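You operate a simulated robot arm through the tools that you are given. There is no shell and no other tool.

You run a simulated two-armed robot. Do the job below in one go: nothing can be reset, and whatever is moved stays where it is left.

TASK
Grease the three bearings on the bench, then rock the shaft twice.
Fine: turn each grease knob till a ring of grease shows, not till it lumps; the lever ends back.

It is judged by the outcome, as a careful person would: the job done as asked, and still so three seconds after it is handed in. It fails if anything else is knocked over, pushed out of place, dropped, spilled or broken.

THE ROBOT
Two 7-joint arms with two-finger grippers on one trunk that stands fixed in place. Base frame: the origin is at the foot of the trunk, x ahead of it, y to its left, z up; the work surface is at about z = 880. Readings come in mm, degrees, newtons and seconds.
The left shoulder is at [62, 216, 1349], the right one opposite. With the tool pointing down near the work surface each hand reaches from about 140 to 820 mm from the base axis, measured 20 degrees to its own side. Payload 3.43 kg a hand.
The TCP of each hand is the grasp point between the finger pads, 20 mm short of the fingertips. In the tool frame z runs along the fingers and y along their closing line. The gripper opens to 124 mm; its body begins 93 mm behind the TCP.
Orientation is that of the tool frame in the base frame, as a unit quaternion [w, x, y, z]. With the fingers straight down and closing along the base's y, the tool's x points along the base's -x, its y along +y and its z along -z.

THE INTERFACE
- The arms move only by the tool play_rows. It takes "left_plan", "right_plan" or both (then of equal length, played together; a hand with none holds still); each is a list of rows, each a list of 7 numbers: the turn, a rotation vector about the base's x, y, z in degrees, then the shift along the base's x, y, z in m, then the opening, from 0 (shut) to 1 (fully open). In form: [[wx, wy, wz, x, y, z, gripper], ...]. A call has 1 to 20 rows; each row shifts and turns the commanded pose from where the row before left it. Rows are played at 5 a second. More than 50 mm and 8.6 degrees between two rows, or a gripper value outside its range, and nothing of the call is played. Where a pose cannot be reached the arm comes as near as it can. A force on the tool above 40 N (or 10 N above the force at the start of the call, whichever is more), or a blocked arm, ends the call early, and 0.2 s more pass. Each finger travels about 72 mm/s and halts on what it meets, pressing with about 42 N; the grip force reading is that of the motor and also rises with nothing between the fingers. The clock runs only during rows and for 0.2 s after the last one: add rows that do not move to give the fingers time. It gives the time, the measured TCP pose, the force on the tool (base axes), the opening and the grip force at its end, in the units of the frame above (readings bear some noise), with the torque about the TCP (base axes, N m) and any sound that the robot's microphone picked up.
- Cameras (640 x 400 px; columns grow to the right, rows downward): "scene" is now at [176.9, -43.7, 1520.2]; the picture's right is [-0.60, -0.80, 0.00], its down [-0.49, 0.36, -0.79] and it looks along [0.64, -0.48, -0.61] (base axes); focal length 320 px, centre (320, 200). "left" rides on the left gripper at [82, -14, -140] in its tool frame; the picture's right is [0.17, 0.99, 0.00], its down [-0.83, 0.14, -0.54] and it looks along [-0.53, 0.09, 0.84] (tool axes); focal length 243 px, centre (320, 200). "right" rides on the right gripper at [82, 14, -140] in its tool frame; the picture's right is [-0.16, 0.99, 0.00], its down [-0.83, -0.14, -0.54] and it looks along [-0.53, -0.09, 0.84] (tool axes); focal length 243 px, centre (320, 200). There is no depth. A picture from a camera that has moved, and an enlarged one, comes with that camera's place and axes in the base frame and with its lens. The place of the scene camera against the robot may be out by one fixed shift of up to 18 mm in any direction.
- get_image(camera): a new picture of that camera. It takes no simulated time.
- raise_lower(by): moves the trunk up (or, below 0, down) by that many mm; the arms and the scene camera ride with it, the base frame stays. It gives what a move gives, with no picture.
- turn_head(pan, tilt): turns the head with the scene camera to pan (to the left, within 80 degrees either way) and tilt (down, from -29 to 69), counted from straight ahead of the robot (the tilt from the chest, where the trunk bows). It gives what a move gives.
- inspect(camera, box): a new picture of the part [left, top, right, bottom] of that camera's present view, enlarged. It takes no simulated time.
- job_done(): hands the job in; it is judged then, once.

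Nothing tells you positions but the pictures and the camera data. Unless the task says otherwise, let go and move clear before handing in.

The tools are called after "Emit:" as a command line: name --argument value ..., lists and objects as JSON in quotes. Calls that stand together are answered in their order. play_rows: Moves the arms, as the interface text tells. Its arguments: {"type":"object","properties":{"left_plan":{"type":"array","items":{"type":"array","items":{"type":"number"}}},"right_plan":{"type":"array","items":{"type":"array","items":{"type":"number"}}}},"required":[]} The other tools are called the same way: raise_lower (by) moves the trunk up or down; turn_head (pan, tilt) turns the head that bears the scene camera; get_image (camera) takes a picture; inspect (camera, box) takes an enlarged picture of a part of a camera's view; job_done () hands the job in.

At the start:

```text
t: 0.0
left_tool_pos: [353.7, -39.5, 1298.2]
left_tcp_rot: [0.0, 0.0, 1.0, 0.0]
left_contact_force: [0.0, 0.7, 0.1]
left_wrist_torque: [0.0, -0.01, -0.03]
left_grip_width: 124.0
left_grasp_force: 0.1
right_tool_pos: [365.9, -472.3, 1328.1]
right_tcp_rot: [0.001, 0.0, 1.0, 0.0]
right_contact_force: [0.0, 0.2, 0.1]
right_wrist_torque: [0.01, -0.02, -0.01]
right_grip_width: 124.0
right_grasp_force: 0.1
trunk travel left (down, up): [-500.0, 91.0]
head pan, tilt (commanded): [-36.9, 37.4]
```

scene: 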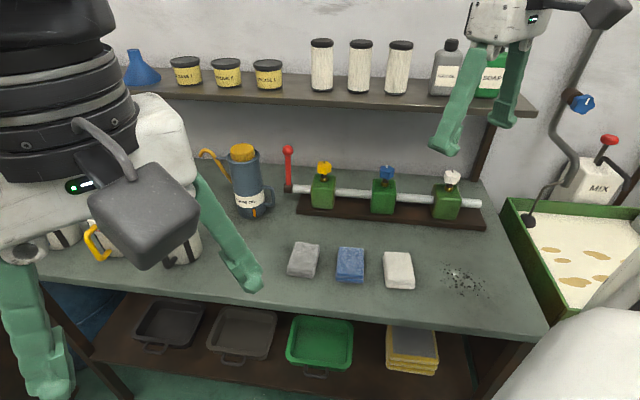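
right: 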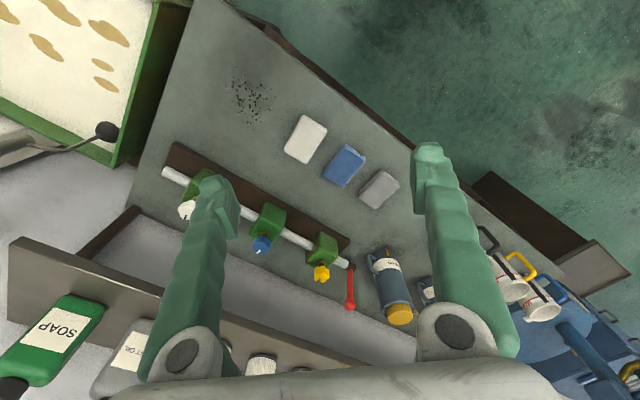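
left: 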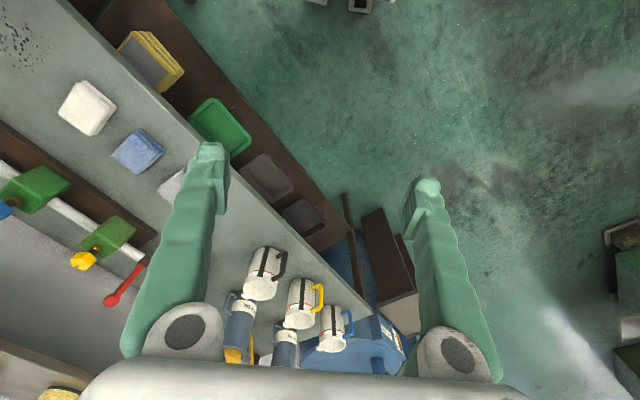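

I see a bench with a rail carrying three green bearing blocks topped with yellow, blue and white knobs, and a red lever at the left end of the shaft. I'll look closer before moving anything.

Emit:
inspect --camera "scene" --box '[270, 130, 500, 240]'

Emit:
inspect --camera "right" --box '[140, 140, 440, 340]'

Emit:
get_image --camera "scene"

```text
2.78 times, centred on (385, 185) of scene
camera zoom: at [176.9, -43.7, 1520.2], right [-0.6, -0.8, 0.0], down [-0.49, 0.36, -0.79], along [0.64, -0.48, -0.61], focal length 890 px, centre (139, 242)
```

zoom: 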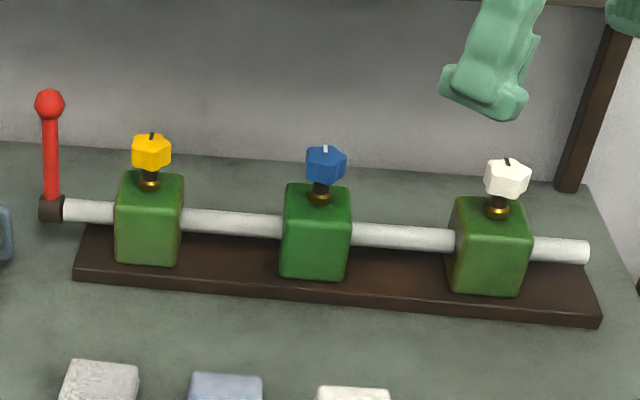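

```text
2.00 times, centred on (290, 240) of right
camera zoom: at [282.8, -458.8, 1466.0], right [0.16, 0.99, 0.0], down [0.83, -0.14, 0.54], along [0.53, -0.09, -0.84], focal length 485 px, centre (380, 120)
```

zoom: 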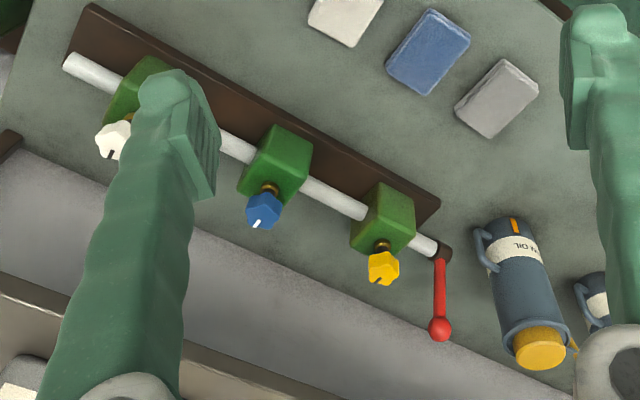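

```text
taken
camera scene: at [176.9, -43.7, 1520.2], right [-0.6, -0.8, 0.0], down [-0.49, 0.36, -0.79], along [0.64, -0.48, -0.61], focal length 320 px, centre (320, 200)
```

scene: 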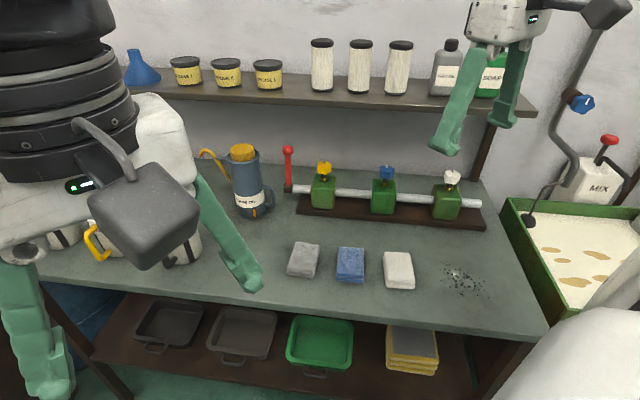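

The knobs seem to be about 1 m out to the front right at roughly z = 1000, with a shelf above and behind them, so this is work for the right arm. Next I'll zoom in on each knob and the lever.

Emit:
inspect --camera "scene" --box '[276, 136, 356, 216]'

Emit:
inspect --camera "scene" --box '[360, 150, 410, 220]'

Emit:
inspect --camera "scene" --box '[420, 155, 490, 225]'

Emit:
inspect --camera "right" --box '[300, 220, 420, 320]'

```text
5.00 times, centred on (316, 176) of scene
camera zoom: at [176.9, -43.7, 1520.2], right [-0.6, -0.8, 0.0], down [-0.49, 0.36, -0.79], along [0.64, -0.48, -0.61], focal length 1600 px, centre (340, 320)
```

zoom: 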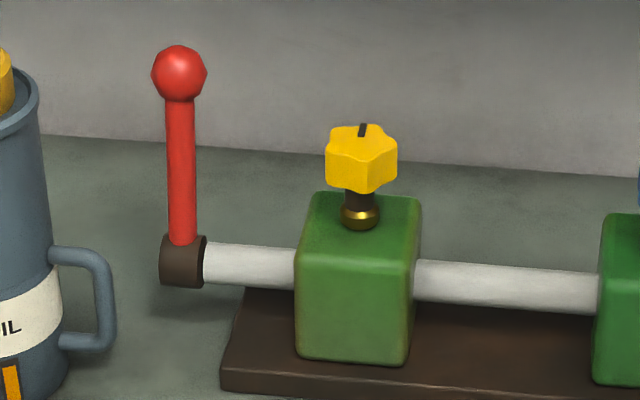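

```text
5.71 times, centred on (385, 185) of scene
camera zoom: at [176.9, -43.7, 1520.2], right [-0.6, -0.8, 0.0], down [-0.49, 0.36, -0.79], along [0.64, -0.48, -0.61], focal length 1829 px, centre (-51, 286)
```

zoom: 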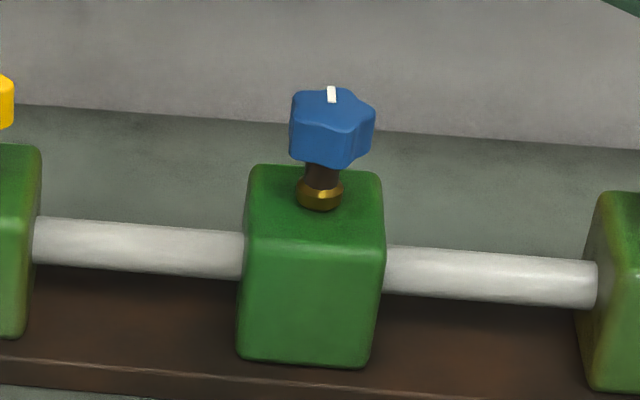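

```text
5.71 times, centred on (455, 190) of scene
camera zoom: at [176.9, -43.7, 1520.2], right [-0.6, -0.8, 0.0], down [-0.49, 0.36, -0.79], along [0.64, -0.48, -0.61], focal length 1829 px, centre (-451, 257)
```

zoom: 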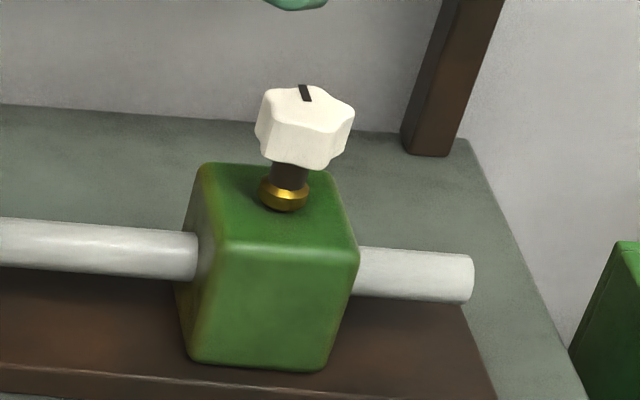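

```text
4.00 times, centred on (360, 270) of right
camera zoom: at [282.8, -458.8, 1466.0], right [0.16, 0.99, 0.0], down [0.83, -0.14, 0.54], along [0.53, -0.09, -0.84], focal length 970 px, centre (160, -80)
```

zoom: 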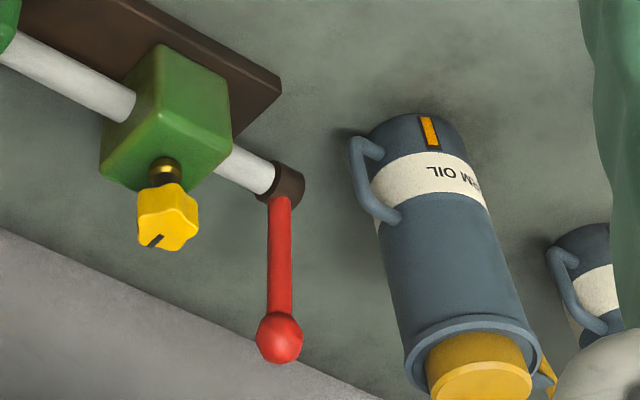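

I can see star-shaped knobs on vertical stems with brass nipples, and an upright red lever at the far-left end of the shaft. The reach is long, so I'll lower the trunk 150 mm, then yaw and tilt the right hand toward the rail.

Emit:
raise_lower --by -150

```text
t: 1.8
left_tool_pos: [352.9, -39.1, 1147.3]
left_tcp_rot: [0.0, 0.0, 1.0, 0.0]
left_contact_force: [0.5, 0.1, -0.1]
left_wrist_torque: [0.01, 0.02, -0.01]
left_grip_width: 124.1
left_grasp_force: 0.0
right_tool_pos: [364.8, -472.8, 1177.8]
right_tcp_rot: [0.0, 0.0, 1.0, 0.001]
right_contact_force: [-0.2, 0.2, 0.0]
right_wrist_torque: [0.01, 0.0, 0.01]
right_grip_width: 124.1
right_grasp_force: 0.0
trunk travel left (down, up): [-350.0, 241.0]
head pan, tilt (commanded): [-36.9, 37.4]
```

The trunk is down and the right hand is at about z = 1178. Next I'll yaw it to face the rail and tilt the fingers forward 45°.

Emit:
play_rows --right_plan '[[0, 0, -7.4, 0, 0, 0, 1], [0, 0, -7.4, 0, 0, 0, 1], [0, 0, -7.4, 0, 0, 0, 1], [0, 0, -7.4, 0, 0, 0, 1], [0, 0, -7.3, 0, 0, 0, 1], [-4.5, -6, 0, 0.01, -0.01, 0, 1], [-4.5, -6, 0, 0.01, -0.01, 0, 1], [-4.5, -6, 0, 0.01, -0.01, 0, 1], [-4.5, -6, 0, 0.01, -0.01, 0, 1], [-4.5, -6, 0, 0.01, -0.01, 0, 1], [-4.5, -6, 0, 0.01, -0.01, 0, 1]]'

Emit:
get_image --camera "right"

Emit:
get_image --camera "scene"

```text
t: 4.2
left_tool_pos: [353.2, -40.3, 1147.3]
left_tcp_rot: [0.0, 0.0, 1.0, 0.0]
left_contact_force: [-0.2, 0.4, -0.1]
left_wrist_torque: [0.0, -0.03, 0.01]
left_grip_width: 123.9
left_grasp_force: 0.2
right_tool_pos: [385.4, -594.2, 1202.3]
right_tcp_rot: [0.305, 0.299, 0.898, -0.103]
right_contact_force: [0.4, 0.7, -0.2]
right_wrist_torque: [-0.03, 0.01, -0.01]
right_grip_width: 124.5
right_grasp_force: 0.0
right hand out of reach, approached as far as the arm can: row 7, 8, 9, 10
trunk travel left (down, up): [-350.0, 241.0]
head pan, tilt (commanded): [-36.9, 37.4]
```

```text
taken
camera right: at [273.5, -493.7, 1262.5], right [0.7, 0.71, 0.1], down [0.18, -0.31, 0.93], along [0.69, -0.63, -0.34], focal length 243 px, centre (320, 200)
```

right: 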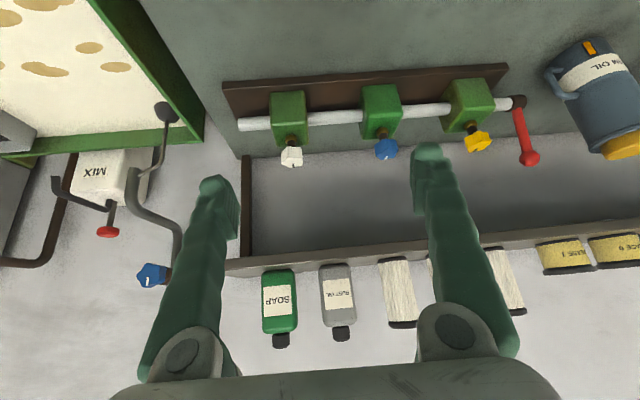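

```text
taken
camera scene: at [226.5, -44.0, 1360.8], right [-0.6, -0.8, 0.0], down [-0.49, 0.36, -0.79], along [0.64, -0.48, -0.61], focal length 320 px, centre (320, 200)
```

scene: 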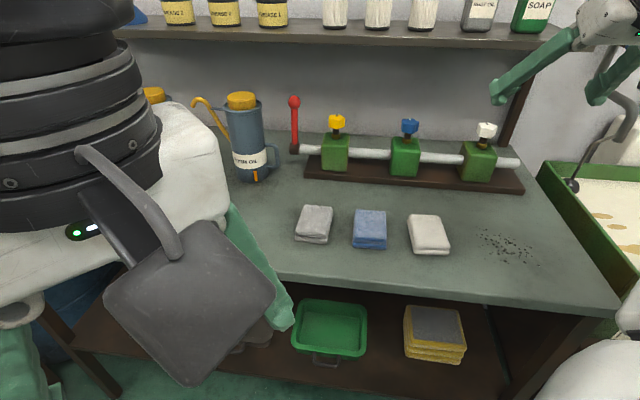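

The right wrist camera now shows all three knobs and the lever, with blue at roughly (700, -682, 1009). I'll move the right hand to a standoff in front of the blue knob.

Emit:
play_rows --right_plan '[[0, 0, 0, 0.026, -0.001, -0.019, 1], [0, 0, 0, 0.026, -0.001, -0.019, 0.9], [0, 0, 0, 0.026, -0.001, -0.019, 0.8], [0, 0, 0, 0.026, -0.001, -0.019, 0.7], [0, 0, 0, 0.026, -0.001, -0.019, 0.7], [0, 0, 0, 0.026, -0.001, -0.019, 0.7], [0, 0, 0, 0.026, -0.001, -0.019, 0.7]]'

Emit:
get_image --camera "right"

Emit:
get_image --camera "scene"

```text
t: 5.8
left_tool_pos: [353.0, -39.6, 1147.3]
left_tcp_rot: [-0.001, 0.0, 1.0, 0.0]
left_contact_force: [0.2, -1.1, 0.3]
left_wrist_torque: [0.02, 0.04, 0.0]
left_grip_width: 123.9
left_grasp_force: 0.1
right_tool_pos: [569.8, -602.1, 1066.7]
right_tcp_rot: [0.304, 0.299, 0.899, -0.101]
right_contact_force: [1.0, 0.1, -0.4]
right_wrist_torque: [-0.01, 0.0, -0.01]
right_grip_width: 86.7
right_grasp_force: 0.1
trunk travel left (down, up): [-350.0, 241.0]
head pan, tilt (commanded): [-36.9, 37.4]
```

```text
taken
camera right: at [458.1, -500.9, 1126.4], right [0.7, 0.71, 0.1], down [0.18, -0.31, 0.93], along [0.69, -0.63, -0.35], focal length 243 px, centre (320, 200)
```

right: 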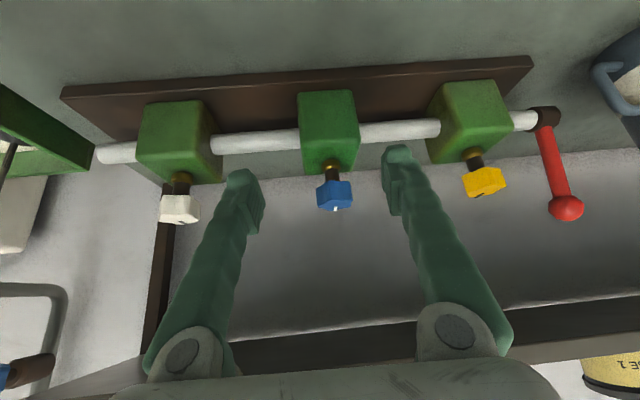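

```text
taken
camera scene: at [228.2, -43.8, 1360.5], right [-0.6, -0.8, 0.0], down [-0.49, 0.36, -0.79], along [0.63, -0.48, -0.61], focal length 320 px, centre (320, 200)
```

scene: 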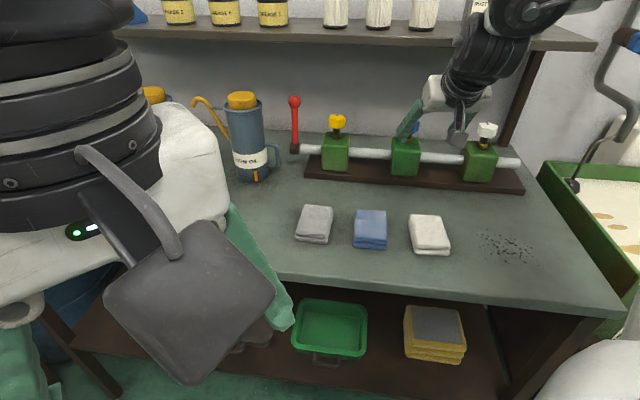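

From the wrist-camera rays against the bench plane I take yellow at ~(797,-538,1024), blue at ~(666,-668,1024), white at ~(540,-797,1023) and the lever ball at ~(857,-478,1067). The rail runs at 45°. I'll move partway toward blue and check the alignment.

Emit:
play_rows --right_plan '[[0, 0, 0, 0.02, -0.014, -0.009, 0.7], [0, 0, 0, 0.02, -0.014, -0.009, 0.7], [0, 0, 0, 0.015, -0.01, -0.007, 0.7], [0, 0, 0, 0, 0, 0, 0.7]]'

Emit:
get_image --camera "right"

Emit:
inspect --camera "scene" --box '[340, 60, 500, 190]'

```text
t: 6.8
left_tool_pos: [352.8, -39.5, 1147.6]
left_tcp_rot: [0.001, 0.0, 1.0, -0.001]
left_contact_force: [0.0, -0.7, -0.1]
left_wrist_torque: [0.02, 0.03, -0.03]
left_grip_width: 123.9
left_grasp_force: 0.1
right_tool_pos: [624.3, -641.5, 1044.6]
right_tcp_rot: [0.306, 0.299, 0.898, -0.101]
right_contact_force: [0.0, 0.8, 0.6]
right_wrist_torque: [0.02, -0.02, -0.03]
right_grip_width: 86.6
right_grasp_force: 0.1
trunk travel left (down, up): [-350.0, 241.0]
head pan, tilt (commanded): [-36.9, 37.4]
```

```text
taken
camera right: at [511.0, -539.8, 1104.4], right [0.7, 0.71, 0.1], down [0.18, -0.31, 0.93], along [0.69, -0.63, -0.34], focal length 243 px, centre (320, 200)
```

right: 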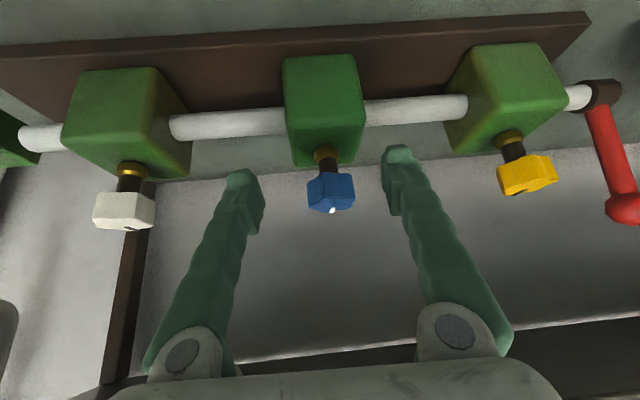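

```text
3.08 times, centred on (420, 125) of scene
camera zoom: at [226.7, -43.7, 1360.8], right [-0.6, -0.8, 0.0], down [-0.49, 0.36, -0.79], along [0.64, -0.48, -0.61], focal length 985 px, centre (12, 431)
```

zoom: 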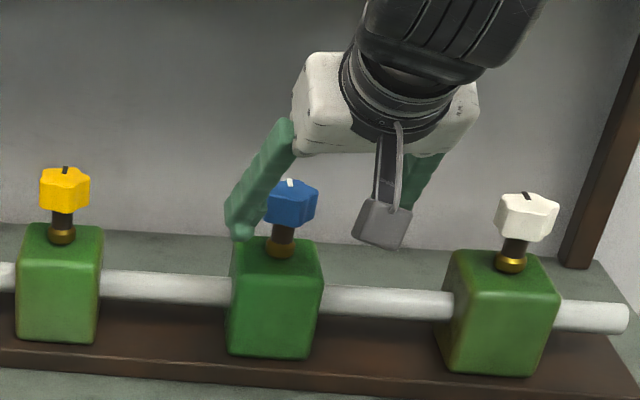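

Blue is nearly centred at ~(668,-668,1023). I'll pre-rotate the hand +24° in yaw to leave room for a clockwise stroke, then slide the open fingers around the knob.

Emit:
play_rows --right_plan '[[0, 0, 6, -0.0025, -0.0036, 0, 0.7], [0, 0, 6, -0.0025, -0.0036, 0, 0.7], [0, 0, 6, -0.0025, -0.0036, 0, 0.7], [0, 0, 6, -0.0025, -0.0036, 0, 0.7], [0, 0, 0, 0, 0, 0, 0.7]]'

Emit:
get_image --camera "right"

```text
t: 8.0
left_tool_pos: [353.6, -39.5, 1146.6]
left_tcp_rot: [0.0, 0.0, 1.0, 0.0]
left_contact_force: [0.2, -0.5, -0.9]
left_wrist_torque: [0.01, 0.02, -0.04]
left_grip_width: 124.2
left_grasp_force: 0.0
right_tool_pos: [612.7, -655.3, 1044.4]
right_tcp_rot: [0.318, 0.105, 0.941, -0.036]
right_contact_force: [0.4, 0.1, -0.1]
right_wrist_torque: [-0.02, 0.04, -0.03]
right_grip_width: 86.7
right_grasp_force: 0.1
trunk travel left (down, up): [-350.0, 241.0]
head pan, tilt (commanded): [-36.9, 37.4]
```

```text
taken
camera right: at [469.6, -607.7, 1104.4], right [0.35, 0.93, 0.1], down [0.29, -0.21, 0.93], along [0.89, -0.29, -0.34], focal length 243 px, centre (320, 200)
```

right: 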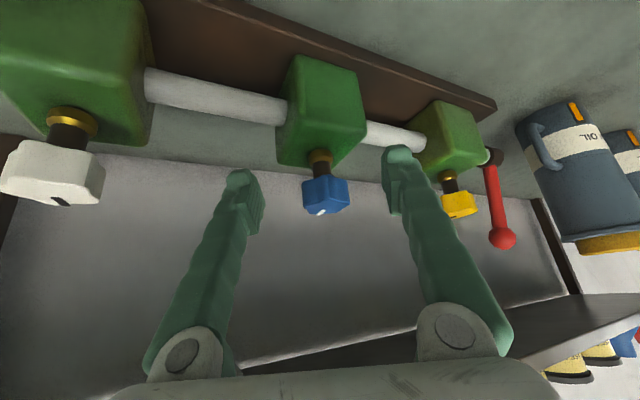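

Parallax puts the blue knob centre at (665,-666.5,1023.5). I'll advance onto it with the fingers open, then check before closing.

Emit:
play_rows --right_plan '[[0, 0, 0, 0.0174, -0.0037, -0.007, 0.7], [0, 0, 0, 0.0174, -0.0037, -0.007, 0.7], [0, 0, 0, 0.0174, -0.0038, -0.007, 0.7], [0, 0, 0, 0, 0, 0, 0.6], [0, 0, 0, 0, 0, 0, 0.55]]'

Emit:
get_image --camera "right"

Emit:
inspect --camera "scene" --box '[340, 60, 500, 190]'

```text
t: 9.2
left_tool_pos: [352.0, -39.4, 1146.7]
left_tcp_rot: [0.0, 0.0, 1.0, 0.0]
left_contact_force: [0.1, 0.3, -0.2]
left_wrist_torque: [0.0, -0.05, 0.0]
left_grip_width: 124.0
left_grasp_force: 0.2
right_tool_pos: [666.3, -665.6, 1023.9]
right_tcp_rot: [0.32, 0.106, 0.941, -0.036]
right_contact_force: [-0.1, -0.2, 0.9]
right_wrist_torque: [0.03, 0.02, 0.0]
right_grip_width: 68.3
right_grasp_force: 0.0
trunk travel left (down, up): [-350.0, 241.0]
head pan, tilt (commanded): [-36.9, 37.4]
```

```text
taken
camera right: at [522.3, -619.5, 1083.5], right [0.35, 0.93, 0.1], down [0.29, -0.21, 0.93], along [0.89, -0.29, -0.34], focal length 243 px, centre (320, 200)
```

right: 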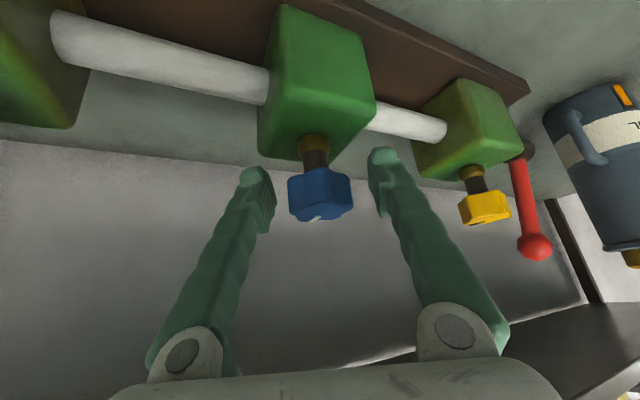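

```text
3.08 times, centred on (420, 125) of scene
camera zoom: at [226.8, -43.7, 1360.8], right [-0.6, -0.8, 0.0], down [-0.49, 0.36, -0.79], along [0.64, -0.48, -0.61], focal length 985 px, centre (12, 431)
```

zoom: 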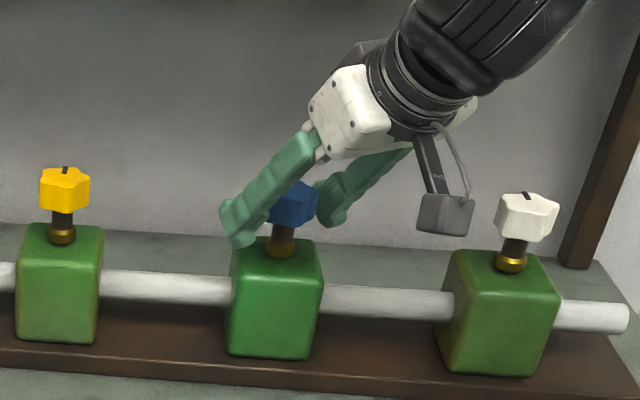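

The knob sits centred between the open fingers. Next I'll close on it.

Emit:
play_rows --right_plan '[[0, 0, 0, 0, 0, 0, 0.4], [0, 0, 0, 0, 0, 0, 0.25], [0, 0, 0, 0, 0, 0, 0.25]]'

Emit:
get_image --camera "right"

Emit:
inspect --camera "scene" --box '[370, 90, 450, 160]'

```text
t: 9.9
left_tool_pos: [352.4, -40.1, 1147.4]
left_tcp_rot: [0.0, 0.0, 1.0, 0.0]
left_contact_force: [0.2, -1.3, -0.2]
left_wrist_torque: [-0.02, 0.03, -0.05]
left_grip_width: 124.1
left_grasp_force: 0.0
right_tool_pos: [665.3, -666.3, 1024.6]
right_tcp_rot: [0.32, 0.106, 0.941, -0.036]
right_contact_force: [-0.8, 1.2, -0.4]
right_wrist_torque: [-0.12, -0.05, 0.03]
right_grip_width: 38.7
right_grasp_force: 45.7
trunk travel left (down, up): [-350.0, 241.0]
head pan, tilt (commanded): [-36.9, 37.4]
```

```text
taken
camera right: at [522.1, -619.5, 1083.5], right [0.35, 0.93, 0.1], down [0.29, -0.21, 0.93], along [0.89, -0.29, -0.34], focal length 243 px, centre (320, 200)
```

right: 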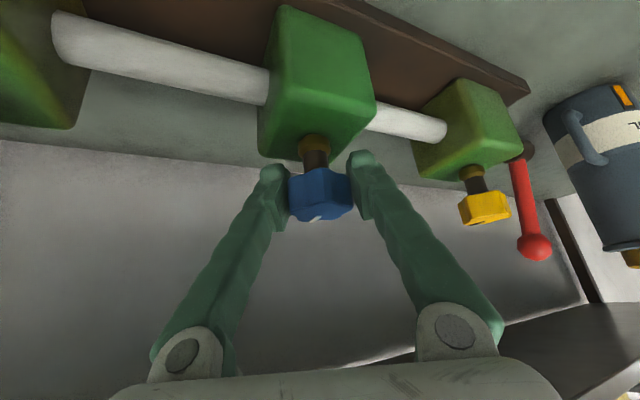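

```text
5.71 times, centred on (410, 125) of scene
camera zoom: at [226.7, -43.7, 1360.8], right [-0.6, -0.8, 0.0], down [-0.49, 0.36, -0.79], along [0.64, -0.48, -0.61], focal length 1829 px, centre (-194, 629)
```

zoom: 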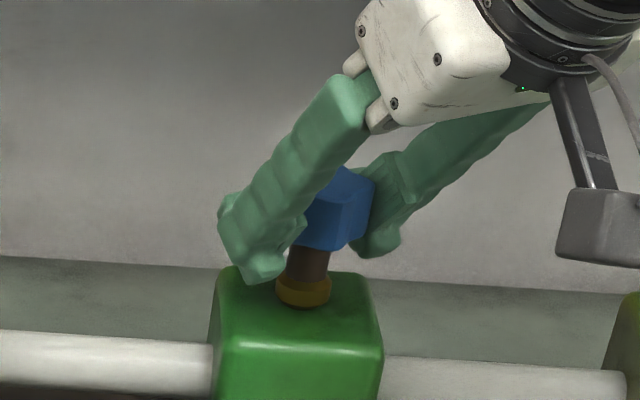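

The knob is gripped at 38.7 mm. I'll turn it clockwise 20° as a first test and watch the torque and the nipple.

Emit:
play_rows --right_plan '[[0, 0, -5, 0, 0, 0, 0.25], [0, 0, -5, 0, 0, 0, 0.25], [0, 0, -5, 0, 0, 0, 0.25], [0, 0, -5, 0, 0, 0, 0.25]]'

Emit:
inspect --camera "right" --box '[240, 90, 400, 240]'

Emit:
inspect --camera "scene" --box '[370, 90, 450, 160]'

```text
t: 10.9
left_tool_pos: [353.6, -41.2, 1147.0]
left_tcp_rot: [-0.001, 0.0, 1.0, 0.001]
left_contact_force: [0.6, 0.3, 0.7]
left_wrist_torque: [0.02, -0.02, 0.0]
left_grip_width: 123.7
left_grasp_force: 0.2
right_tool_pos: [665.7, -667.8, 1021.3]
right_tcp_rot: [0.308, 0.269, 0.908, -0.091]
right_contact_force: [10.2, -6.5, -4.6]
right_wrist_torque: [-0.38, -0.18, 0.66]
right_grip_width: 36.4
right_grasp_force: 45.4
trunk travel left (down, up): [-350.0, 241.0]
head pan, tilt (commanded): [-36.9, 37.4]
```

```text
2.67 times, centred on (320, 165) of right
camera zoom: at [547.8, -573.9, 1081.4], right [0.65, 0.76, 0.1], down [0.2, -0.3, 0.93], along [0.74, -0.58, -0.35], focal length 647 px, centre (320, 293)
```

zoom: 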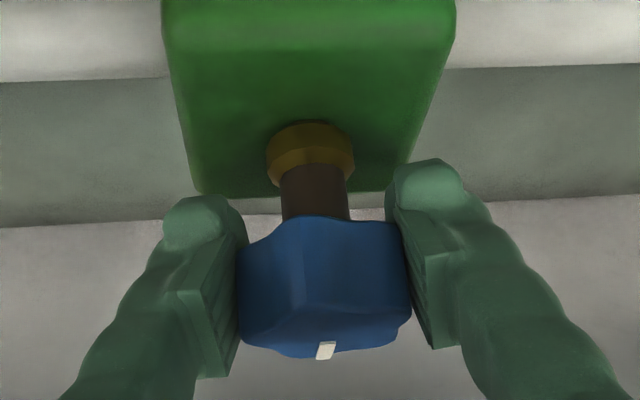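

```text
5.71 times, centred on (410, 125) of scene
camera zoom: at [228.3, -44.8, 1360.5], right [-0.6, -0.8, 0.0], down [-0.49, 0.37, -0.79], along [0.63, -0.48, -0.61], focal length 1829 px, centre (-194, 629)
```

zoom: 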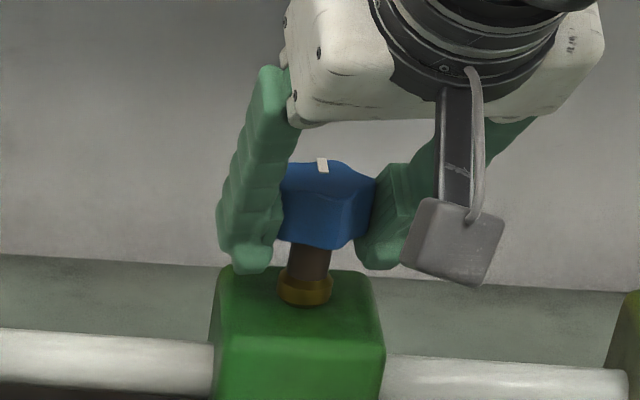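

The hand turned 20° with about 0.66 N m of resistance, but the white mark barely moved, so the pads may have slipped into seating on the lobes. I'll look more closely at the knob.

Emit:
inspect --camera "scene" --box '[394, 110, 426, 150]'

Emit:
get_image --camera "right"

```text
10.00 times, centred on (410, 130) of scene
camera zoom: at [228.3, -44.8, 1360.5], right [-0.6, -0.8, 0.0], down [-0.49, 0.37, -0.79], along [0.63, -0.48, -0.61], focal length 3200 px, centre (-580, 900)
```

zoom: 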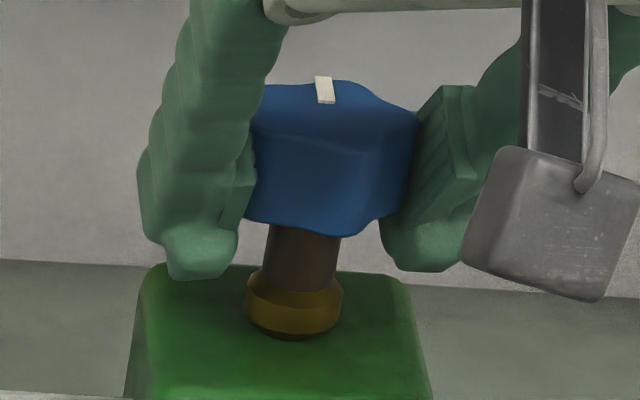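

```text
taken
camera right: at [547.8, -573.9, 1081.4], right [0.65, 0.76, 0.1], down [0.2, -0.3, 0.93], along [0.74, -0.58, -0.35], focal length 243 px, centre (320, 200)
```

right: 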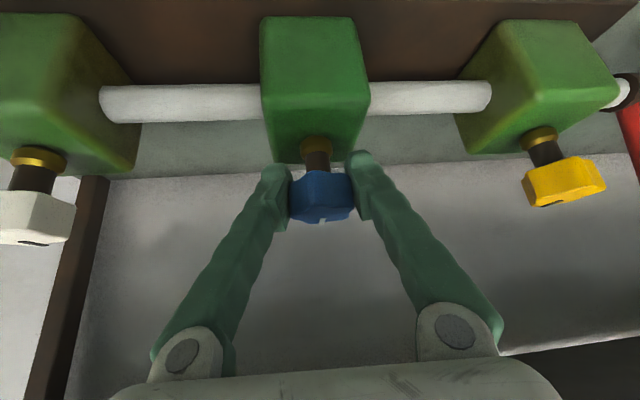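

The knob mark has hardly moved. I'll carry on clockwise by 15° to see whether the seated grip now drives the knob.

Emit:
play_rows --right_plan '[[0, 0, -5, 0, 0, 0, 0.2], [0, 0, -5, 0, 0, 0, 0.2], [0, 0, -5, 0, 0, 0, 0.2]]'

Emit:
inspect --camera "right" --box '[240, 90, 400, 240]'

Emit:
inspect --camera "scene" --box '[394, 110, 426, 150]'

```text
t: 11.8
left_tool_pos: [354.7, -40.6, 1145.9]
left_tcp_rot: [-0.002, 0.0, 1.0, 0.001]
left_contact_force: [-0.1, 0.1, -0.6]
left_wrist_torque: [-0.04, 0.01, -0.01]
left_grip_width: 123.9
left_grasp_force: 0.0
right_tool_pos: [666.3, -666.3, 1020.1]
right_tcp_rot: [0.292, 0.384, 0.866, -0.131]
right_contact_force: [11.4, -5.6, -10.8]
right_wrist_torque: [-0.15, -0.1, 1.16]
right_grip_width: 38.4
right_grasp_force: 45.2
trunk travel left (down, up): [-350.0, 241.0]
head pan, tilt (commanded): [-36.9, 37.4]
```

```text
2.67 times, centred on (320, 165) of right
camera zoom: at [576.4, -546.0, 1080.9], right [0.82, 0.56, 0.1], down [0.12, -0.34, 0.93], along [0.56, -0.75, -0.35], focal length 647 px, centre (320, 293)
```

zoom: 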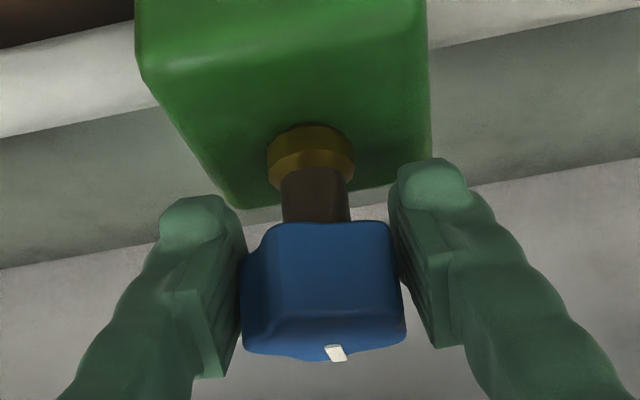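

```text
10.00 times, centred on (410, 130) of scene
camera zoom: at [229.4, -44.9, 1360.2], right [-0.6, -0.8, 0.0], down [-0.49, 0.37, -0.79], along [0.63, -0.48, -0.61], focal length 3200 px, centre (-580, 900)
```

zoom: 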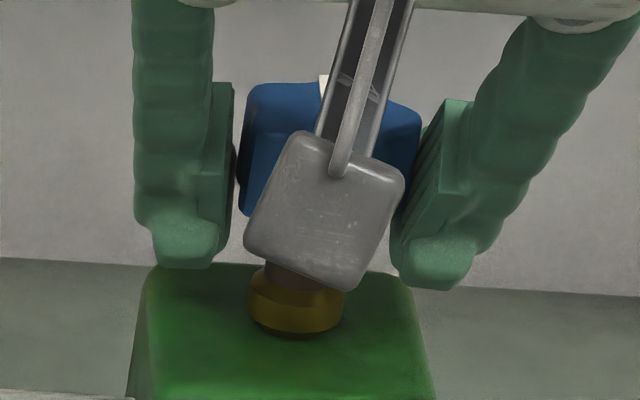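

The mark still hasn't moved and torque rose to 1.2 N m, so clockwise looks blocked. I'll turn gently counter-clockwise and watch for motion.

Emit:
play_rows --right_plan '[[0, 0, 5, 0, 0, 0, 0.2], [0, 0, 5, 0, 0, 0, 0.2], [0, 0, 5, 0, 0, 0, 0.2], [0, 0, 5, 0, 0, 0, 0.2]]'

Emit:
inspect --camera "right" --box '[240, 90, 400, 240]'

Emit:
inspect --camera "scene" --box '[394, 110, 426, 150]'

```text
t: 12.8
left_tool_pos: [355.2, -42.2, 1146.9]
left_tcp_rot: [-0.001, 0.001, 1.0, 0.001]
left_contact_force: [0.6, -0.6, 0.2]
left_wrist_torque: [0.03, 0.0, 0.0]
left_grip_width: 123.8
left_grasp_force: 0.0
right_tool_pos: [667.3, -667.4, 1021.3]
right_tcp_rot: [0.311, 0.227, 0.92, -0.077]
right_contact_force: [7.1, -0.2, -14.7]
right_wrist_torque: [0.35, -0.77, -0.01]
right_grip_width: 38.3
right_grasp_force: 45.0
trunk travel left (down, up): [-350.0, 241.0]
head pan, tilt (commanded): [-36.9, 37.4]
```

```text
2.67 times, centred on (320, 165) of right
camera zoom: at [540.0, -585.3, 1081.0], right [0.58, 0.81, 0.1], down [0.23, -0.28, 0.93], along [0.78, -0.51, -0.35], focal length 647 px, centre (320, 293)
```

zoom: 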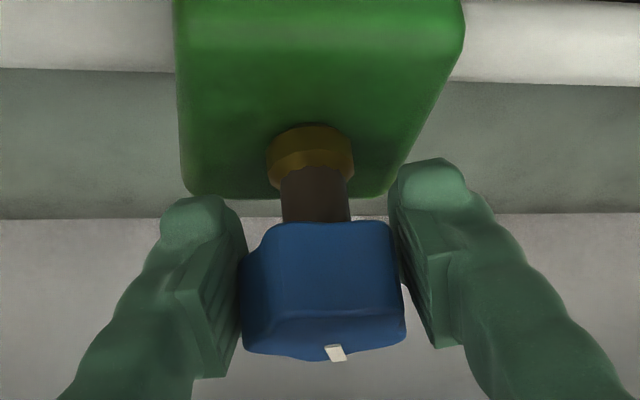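

```text
10.00 times, centred on (410, 130) of scene
camera zoom: at [228.8, -45.4, 1360.3], right [-0.6, -0.8, 0.0], down [-0.49, 0.37, -0.79], along [0.63, -0.48, -0.61], focal length 3200 px, centre (-580, 900)
```

zoom: 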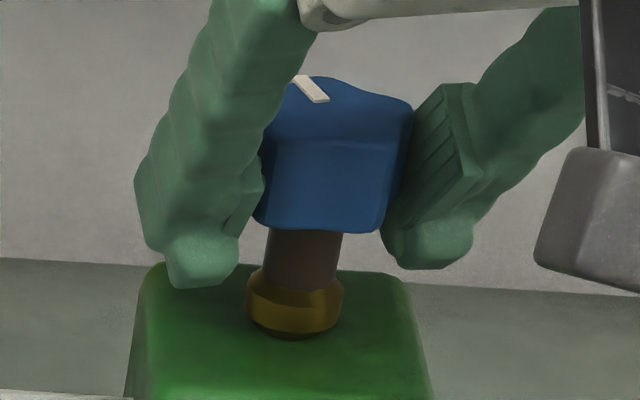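

Counter-clockwise works: the mark turned with the hand at almost no torque. I'll continue in small steps while checking the nipple for grease.

Emit:
play_rows --right_plan '[[0, 0, 5, 0, 0, 0, 0.2], [0, 0, 5, 0, 0, 0, 0.2], [0, 0, 5, 0, 0, 0, 0.2]]'

Emit:
inspect --camera "right" --box '[240, 90, 400, 240]'

Emit:
inspect --camera "scene" --box '[394, 110, 426, 150]'

```text
t: 13.6
left_tool_pos: [355.1, -41.2, 1147.7]
left_tcp_rot: [-0.001, 0.0, 1.0, 0.001]
left_contact_force: [0.1, -0.1, 0.8]
left_wrist_torque: [0.01, -0.03, 0.01]
left_grip_width: 123.8
left_grasp_force: 0.2
right_tool_pos: [665.7, -667.7, 1020.5]
right_tcp_rot: [0.318, 0.105, 0.942, -0.035]
right_contact_force: [6.5, -0.5, -13.8]
right_wrist_torque: [0.38, -0.07, 0.0]
right_grip_width: 37.9
right_grasp_force: 44.5
trunk travel left (down, up): [-350.0, 241.0]
head pan, tilt (commanded): [-36.9, 37.4]
```

```text
2.67 times, centred on (320, 165) of right
camera zoom: at [523.0, -621.4, 1081.0], right [0.35, 0.93, 0.1], down [0.29, -0.21, 0.93], along [0.89, -0.29, -0.35], focal length 647 px, centre (320, 293)
```

zoom: 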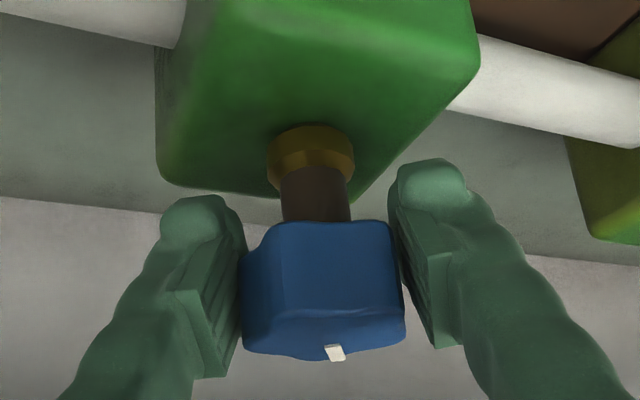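

```text
10.00 times, centred on (410, 130) of scene
camera zoom: at [228.9, -45.6, 1360.3], right [-0.6, -0.8, 0.0], down [-0.49, 0.37, -0.79], along [0.63, -0.48, -0.61], focal length 3200 px, centre (-580, 900)
```

zoom: 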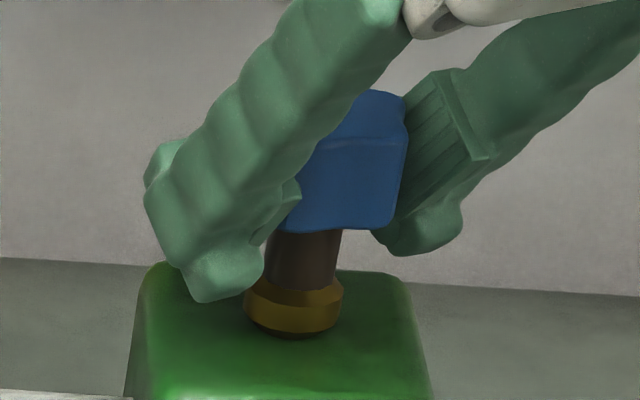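

Turned about 35° counter-clockwise with no grease yet. I'll continue a further 24° and check the reach.

Emit:
play_rows --right_plan '[[0, 0, 6, 0, 0, -0.0005, 0.2], [0, 0, 6, 0, 0, -0.0005, 0.2], [0, 0, 6, 0, 0, -0.0005, 0.2], [0, 0, 6, 0, 0, -0.0005, 0.2]]'

Emit:
inspect --camera "right" --box '[240, 90, 400, 240]'

Emit:
inspect --camera "scene" --box '[394, 110, 426, 150]'

```text
t: 14.6
left_tool_pos: [353.0, -41.3, 1147.0]
left_tcp_rot: [0.0, -0.001, 1.0, 0.001]
left_contact_force: [0.1, 0.2, -0.2]
left_wrist_torque: [0.0, -0.02, 0.0]
left_grip_width: 123.8
left_grasp_force: 0.0
right_tool_pos: [666.9, -668.5, 1020.5]
right_tcp_rot: [0.321, -0.092, 0.942, 0.031]
right_contact_force: [5.0, -12.1, -2.8]
right_wrist_torque: [0.36, 0.35, -0.06]
right_grip_width: 38.0
right_grasp_force: 45.1
trunk travel left (down, up): [-350.0, 241.0]
head pan, tilt (commanded): [-36.9, 37.4]
```

```text
2.67 times, centred on (320, 165) of right
camera zoom: at [516.3, -684.5, 1080.2], right [-0.06, 0.99, 0.1], down [0.35, -0.07, 0.93], along [0.93, 0.09, -0.34], focal length 647 px, centre (320, 293)
```

zoom: 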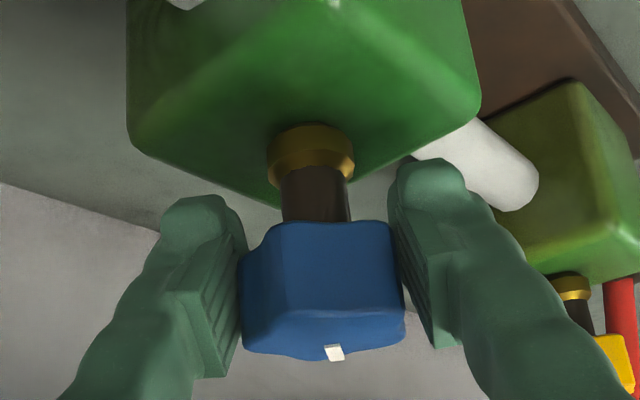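

```text
10.00 times, centred on (410, 130) of scene
camera zoom: at [227.7, -45.6, 1360.6], right [-0.6, -0.8, 0.0], down [-0.49, 0.37, -0.79], along [0.63, -0.48, -0.61], focal length 3200 px, centre (-580, 900)
```

zoom: 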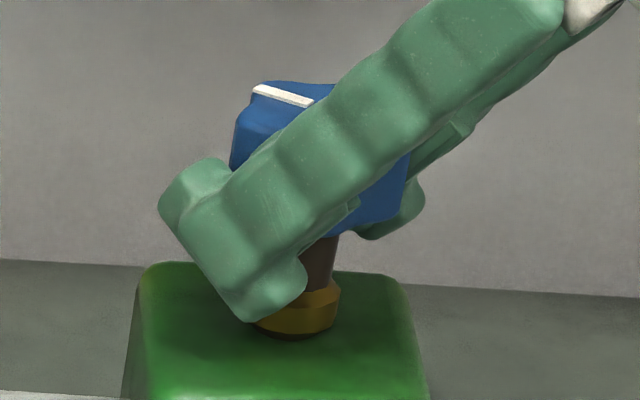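

The knob has now turned ~59° with no grease, so more strokes are needed. I'll open, swing the hand back 85° around the knob, and re-grip.

Emit:
play_rows --right_plan '[[0, 0, 0, 0, 0, 0, 0.4], [0, 0, 0, 0, 0, 0, 0.6], [0, 0, 0, 0, 0, 0.002, 0.6], [0, 0, -8, 0, 0, 0, 0.6], [0, 0, -8, 0, 0, 0, 0.6], [0, 0, -8, 0, 0, 0, 0.6], [0, 0, -8, 0, 0, 0, 0.6], [0, 0, -8, 0, 0, 0, 0.6], [0, 0, -8, 0, 0, 0, 0.6], [0, 0, -8, 0, 0, 0, 0.6], [0, 0, -8, 0, 0, 0, 0.6], [0, 0, -8, 0, 0, 0, 0.6], [0, 0, -8, 0, 0, 0, 0.6], [0, 0, 0, 0, 0, 0, 0.6]]'

Emit:
get_image --camera "right"

Emit:
inspect --camera "scene" --box '[370, 90, 450, 160]'

```text
t: 17.6
left_tool_pos: [351.5, -38.6, 1148.3]
left_tcp_rot: [0.0, -0.001, 1.0, -0.001]
left_contact_force: [-0.6, 0.1, -0.6]
left_wrist_torque: [-0.05, 0.01, 0.02]
left_grip_width: 124.1
left_grasp_force: 0.1
right_tool_pos: [686.1, -692.4, 1026.2]
right_tcp_rot: [0.266, 0.535, 0.781, -0.182]
right_contact_force: [-0.5, 0.4, 0.1]
right_wrist_torque: [-0.04, 0.01, 0.03]
right_grip_width: 74.2
right_grasp_force: 0.2
right hand out of reach, approached as far as the arm can: row 13
trunk travel left (down, up): [-350.0, 241.0]
head pan, tilt (commanded): [-36.9, 37.4]
```

```text
taken
camera right: at [645.0, -547.2, 1084.9], right [0.97, 0.23, 0.1], down [-0.01, -0.36, 0.93], along [0.25, -0.9, -0.34], focal length 243 px, centre (320, 200)
```

right: 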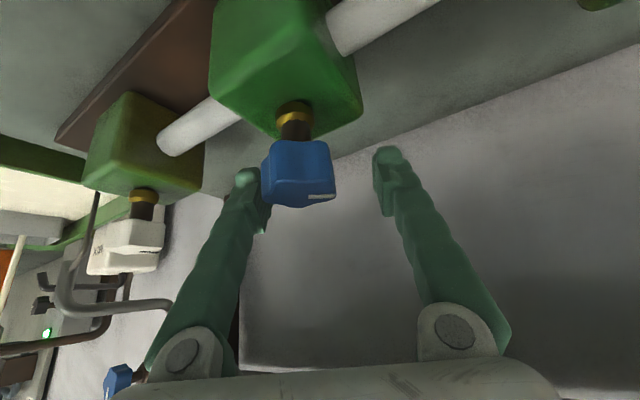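

```text
5.71 times, centred on (410, 125) of scene
camera zoom: at [226.5, -42.1, 1360.9], right [-0.6, -0.8, 0.0], down [-0.49, 0.36, -0.79], along [0.64, -0.48, -0.61], focal length 1829 px, centre (-194, 629)
```

zoom: 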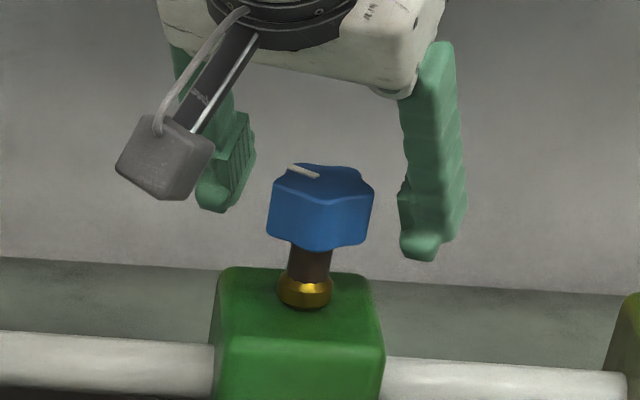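

The knob kept its position with the mark now at back-left, and there's no grease ring yet. The last row overshot the reach, so I'll back off to about -60° yaw, re-centre on the knob, and close.

Emit:
play_rows --right_plan '[[0, 0, 4, -0.01, 0.0125, -0.001, 0.6], [0, 0, 4, -0.01, 0.0125, -0.001, 0.6], [0, 0, 0, 0, 0, 0, 0.6]]'

Emit:
get_image --camera "right"

```text
t: 18.4
left_tool_pos: [352.2, -41.4, 1146.6]
left_tcp_rot: [0.001, 0.0, 1.0, 0.0]
left_contact_force: [0.2, -0.1, -0.2]
left_wrist_torque: [0.02, -0.01, -0.03]
left_grip_width: 124.3
left_grasp_force: 0.1
right_tool_pos: [669.0, -667.6, 1020.6]
right_tcp_rot: [0.278, 0.479, 0.817, -0.163]
right_contact_force: [0.0, -0.3, -0.5]
right_wrist_torque: [-0.01, 0.01, -0.01]
right_grip_width: 74.4
right_grasp_force: 0.0
trunk travel left (down, up): [-350.0, 241.0]
head pan, tilt (commanded): [-36.9, 37.4]
```

```text
taken
camera right: at [606.8, -530.5, 1080.7], right [0.92, 0.37, 0.1], down [0.04, -0.36, 0.93], along [0.38, -0.86, -0.35], focal length 243 px, centre (320, 200)
```

right: 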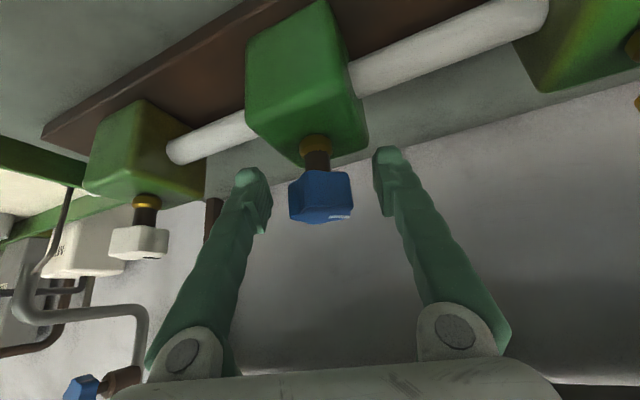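

The hand is centred on the knob at -60° yaw. I'll close and turn another 24° counter-clockwise.

Emit:
play_rows --right_plan '[[0, 0, 0, 0, 0, 0, 0.4], [0, 0, 0, 0, 0, 0, 0.22], [0, 0, 0, 0, 0, 0, 0.22], [0, 0, 6, 0, 0, 0, 0.22], [0, 0, 6, 0, 0, 0, 0.22], [0, 0, 6, 0, 0, 0, 0.22], [0, 0, 6, 0, 0, 0, 0.22]]'

Emit:
inspect --camera "right" --box '[240, 90, 400, 240]'

Emit:
inspect --camera "scene" --box '[394, 110, 426, 150]'

```text
t: 19.9
left_tool_pos: [352.4, -39.9, 1147.3]
left_tcp_rot: [0.001, -0.001, 1.0, 0.0]
left_contact_force: [-0.6, 0.4, 0.1]
left_wrist_torque: [0.01, -0.01, 0.01]
left_grip_width: 124.0
left_grasp_force: 0.0
right_tool_pos: [668.2, -669.0, 1020.7]
right_tcp_rot: [0.305, 0.299, 0.899, -0.101]
right_contact_force: [4.9, -0.5, 0.4]
right_wrist_torque: [0.49, 0.09, 0.02]
right_grip_width: 36.2
right_grasp_force: 45.1
trunk travel left (down, up): [-350.0, 241.0]
head pan, tilt (commanded): [-36.9, 37.4]
```

```text
2.67 times, centred on (320, 165) of right
camera zoom: at [555.5, -567.7, 1080.9], right [0.69, 0.71, 0.1], down [0.18, -0.31, 0.93], along [0.7, -0.63, -0.34], focal length 647 px, centre (320, 293)
```

zoom: 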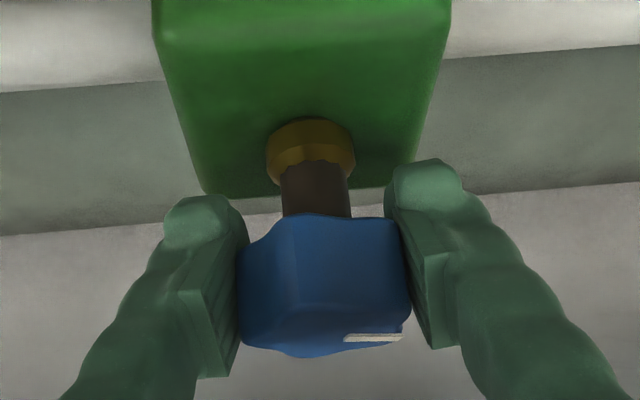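

```text
10.00 times, centred on (410, 130) of scene
camera zoom: at [227.1, -44.1, 1360.7], right [-0.6, -0.8, 0.0], down [-0.49, 0.36, -0.79], along [0.64, -0.48, -0.61], focal length 3200 px, centre (-580, 900)
```

zoom: 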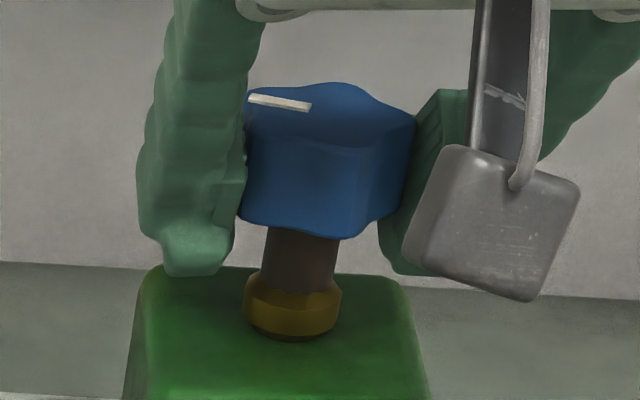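

The mark moved a bit further but some of the motion went into seating the grip; torque is near zero. I'll continue another 24°.

Emit:
play_rows --right_plan '[[0, 0, 6, 0, 0, 0, 0.2], [0, 0, 6, 0, 0, 0, 0.2], [0, 0, 6, 0, 0, 0, 0.2], [0, 0, 6, 0, 0, 0, 0.2]]'

Emit:
inspect --camera "right" --box '[240, 90, 400, 240]'

Emit:
inspect --camera "scene" --box '[394, 110, 426, 150]'

```text
t: 20.9
left_tool_pos: [354.0, -40.8, 1147.1]
left_tcp_rot: [0.0, 0.0, 1.0, 0.0]
left_contact_force: [-1.1, -0.2, -0.5]
left_wrist_torque: [0.0, 0.01, 0.0]
left_grip_width: 123.9
left_grasp_force: 0.0
right_tool_pos: [666.9, -668.8, 1020.2]
right_tcp_rot: [0.32, 0.105, 0.941, -0.036]
right_contact_force: [4.9, -0.7, -2.1]
right_wrist_torque: [0.12, -0.31, -0.04]
right_grip_width: 36.0
right_grasp_force: 45.5
trunk travel left (down, up): [-350.0, 241.0]
head pan, tilt (commanded): [-36.9, 37.4]
```

```text
2.67 times, centred on (320, 165) of right
camera zoom: at [524.6, -622.3, 1080.9], right [0.35, 0.93, 0.1], down [0.29, -0.21, 0.93], along [0.89, -0.29, -0.35], focal length 647 px, centre (320, 293)
```

zoom: 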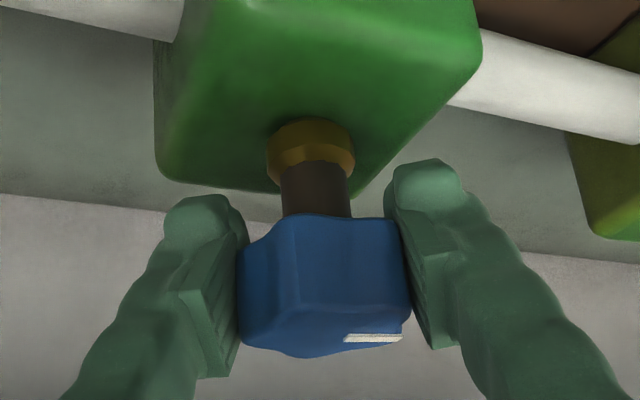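

```text
10.00 times, centred on (410, 130) of scene
camera zoom: at [227.5, -44.1, 1360.6], right [-0.6, -0.8, 0.0], down [-0.49, 0.36, -0.79], along [0.63, -0.48, -0.61], focal length 3200 px, centre (-580, 900)
```

zoom: 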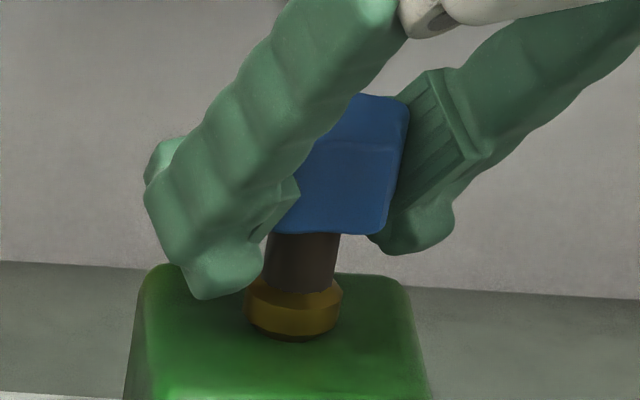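

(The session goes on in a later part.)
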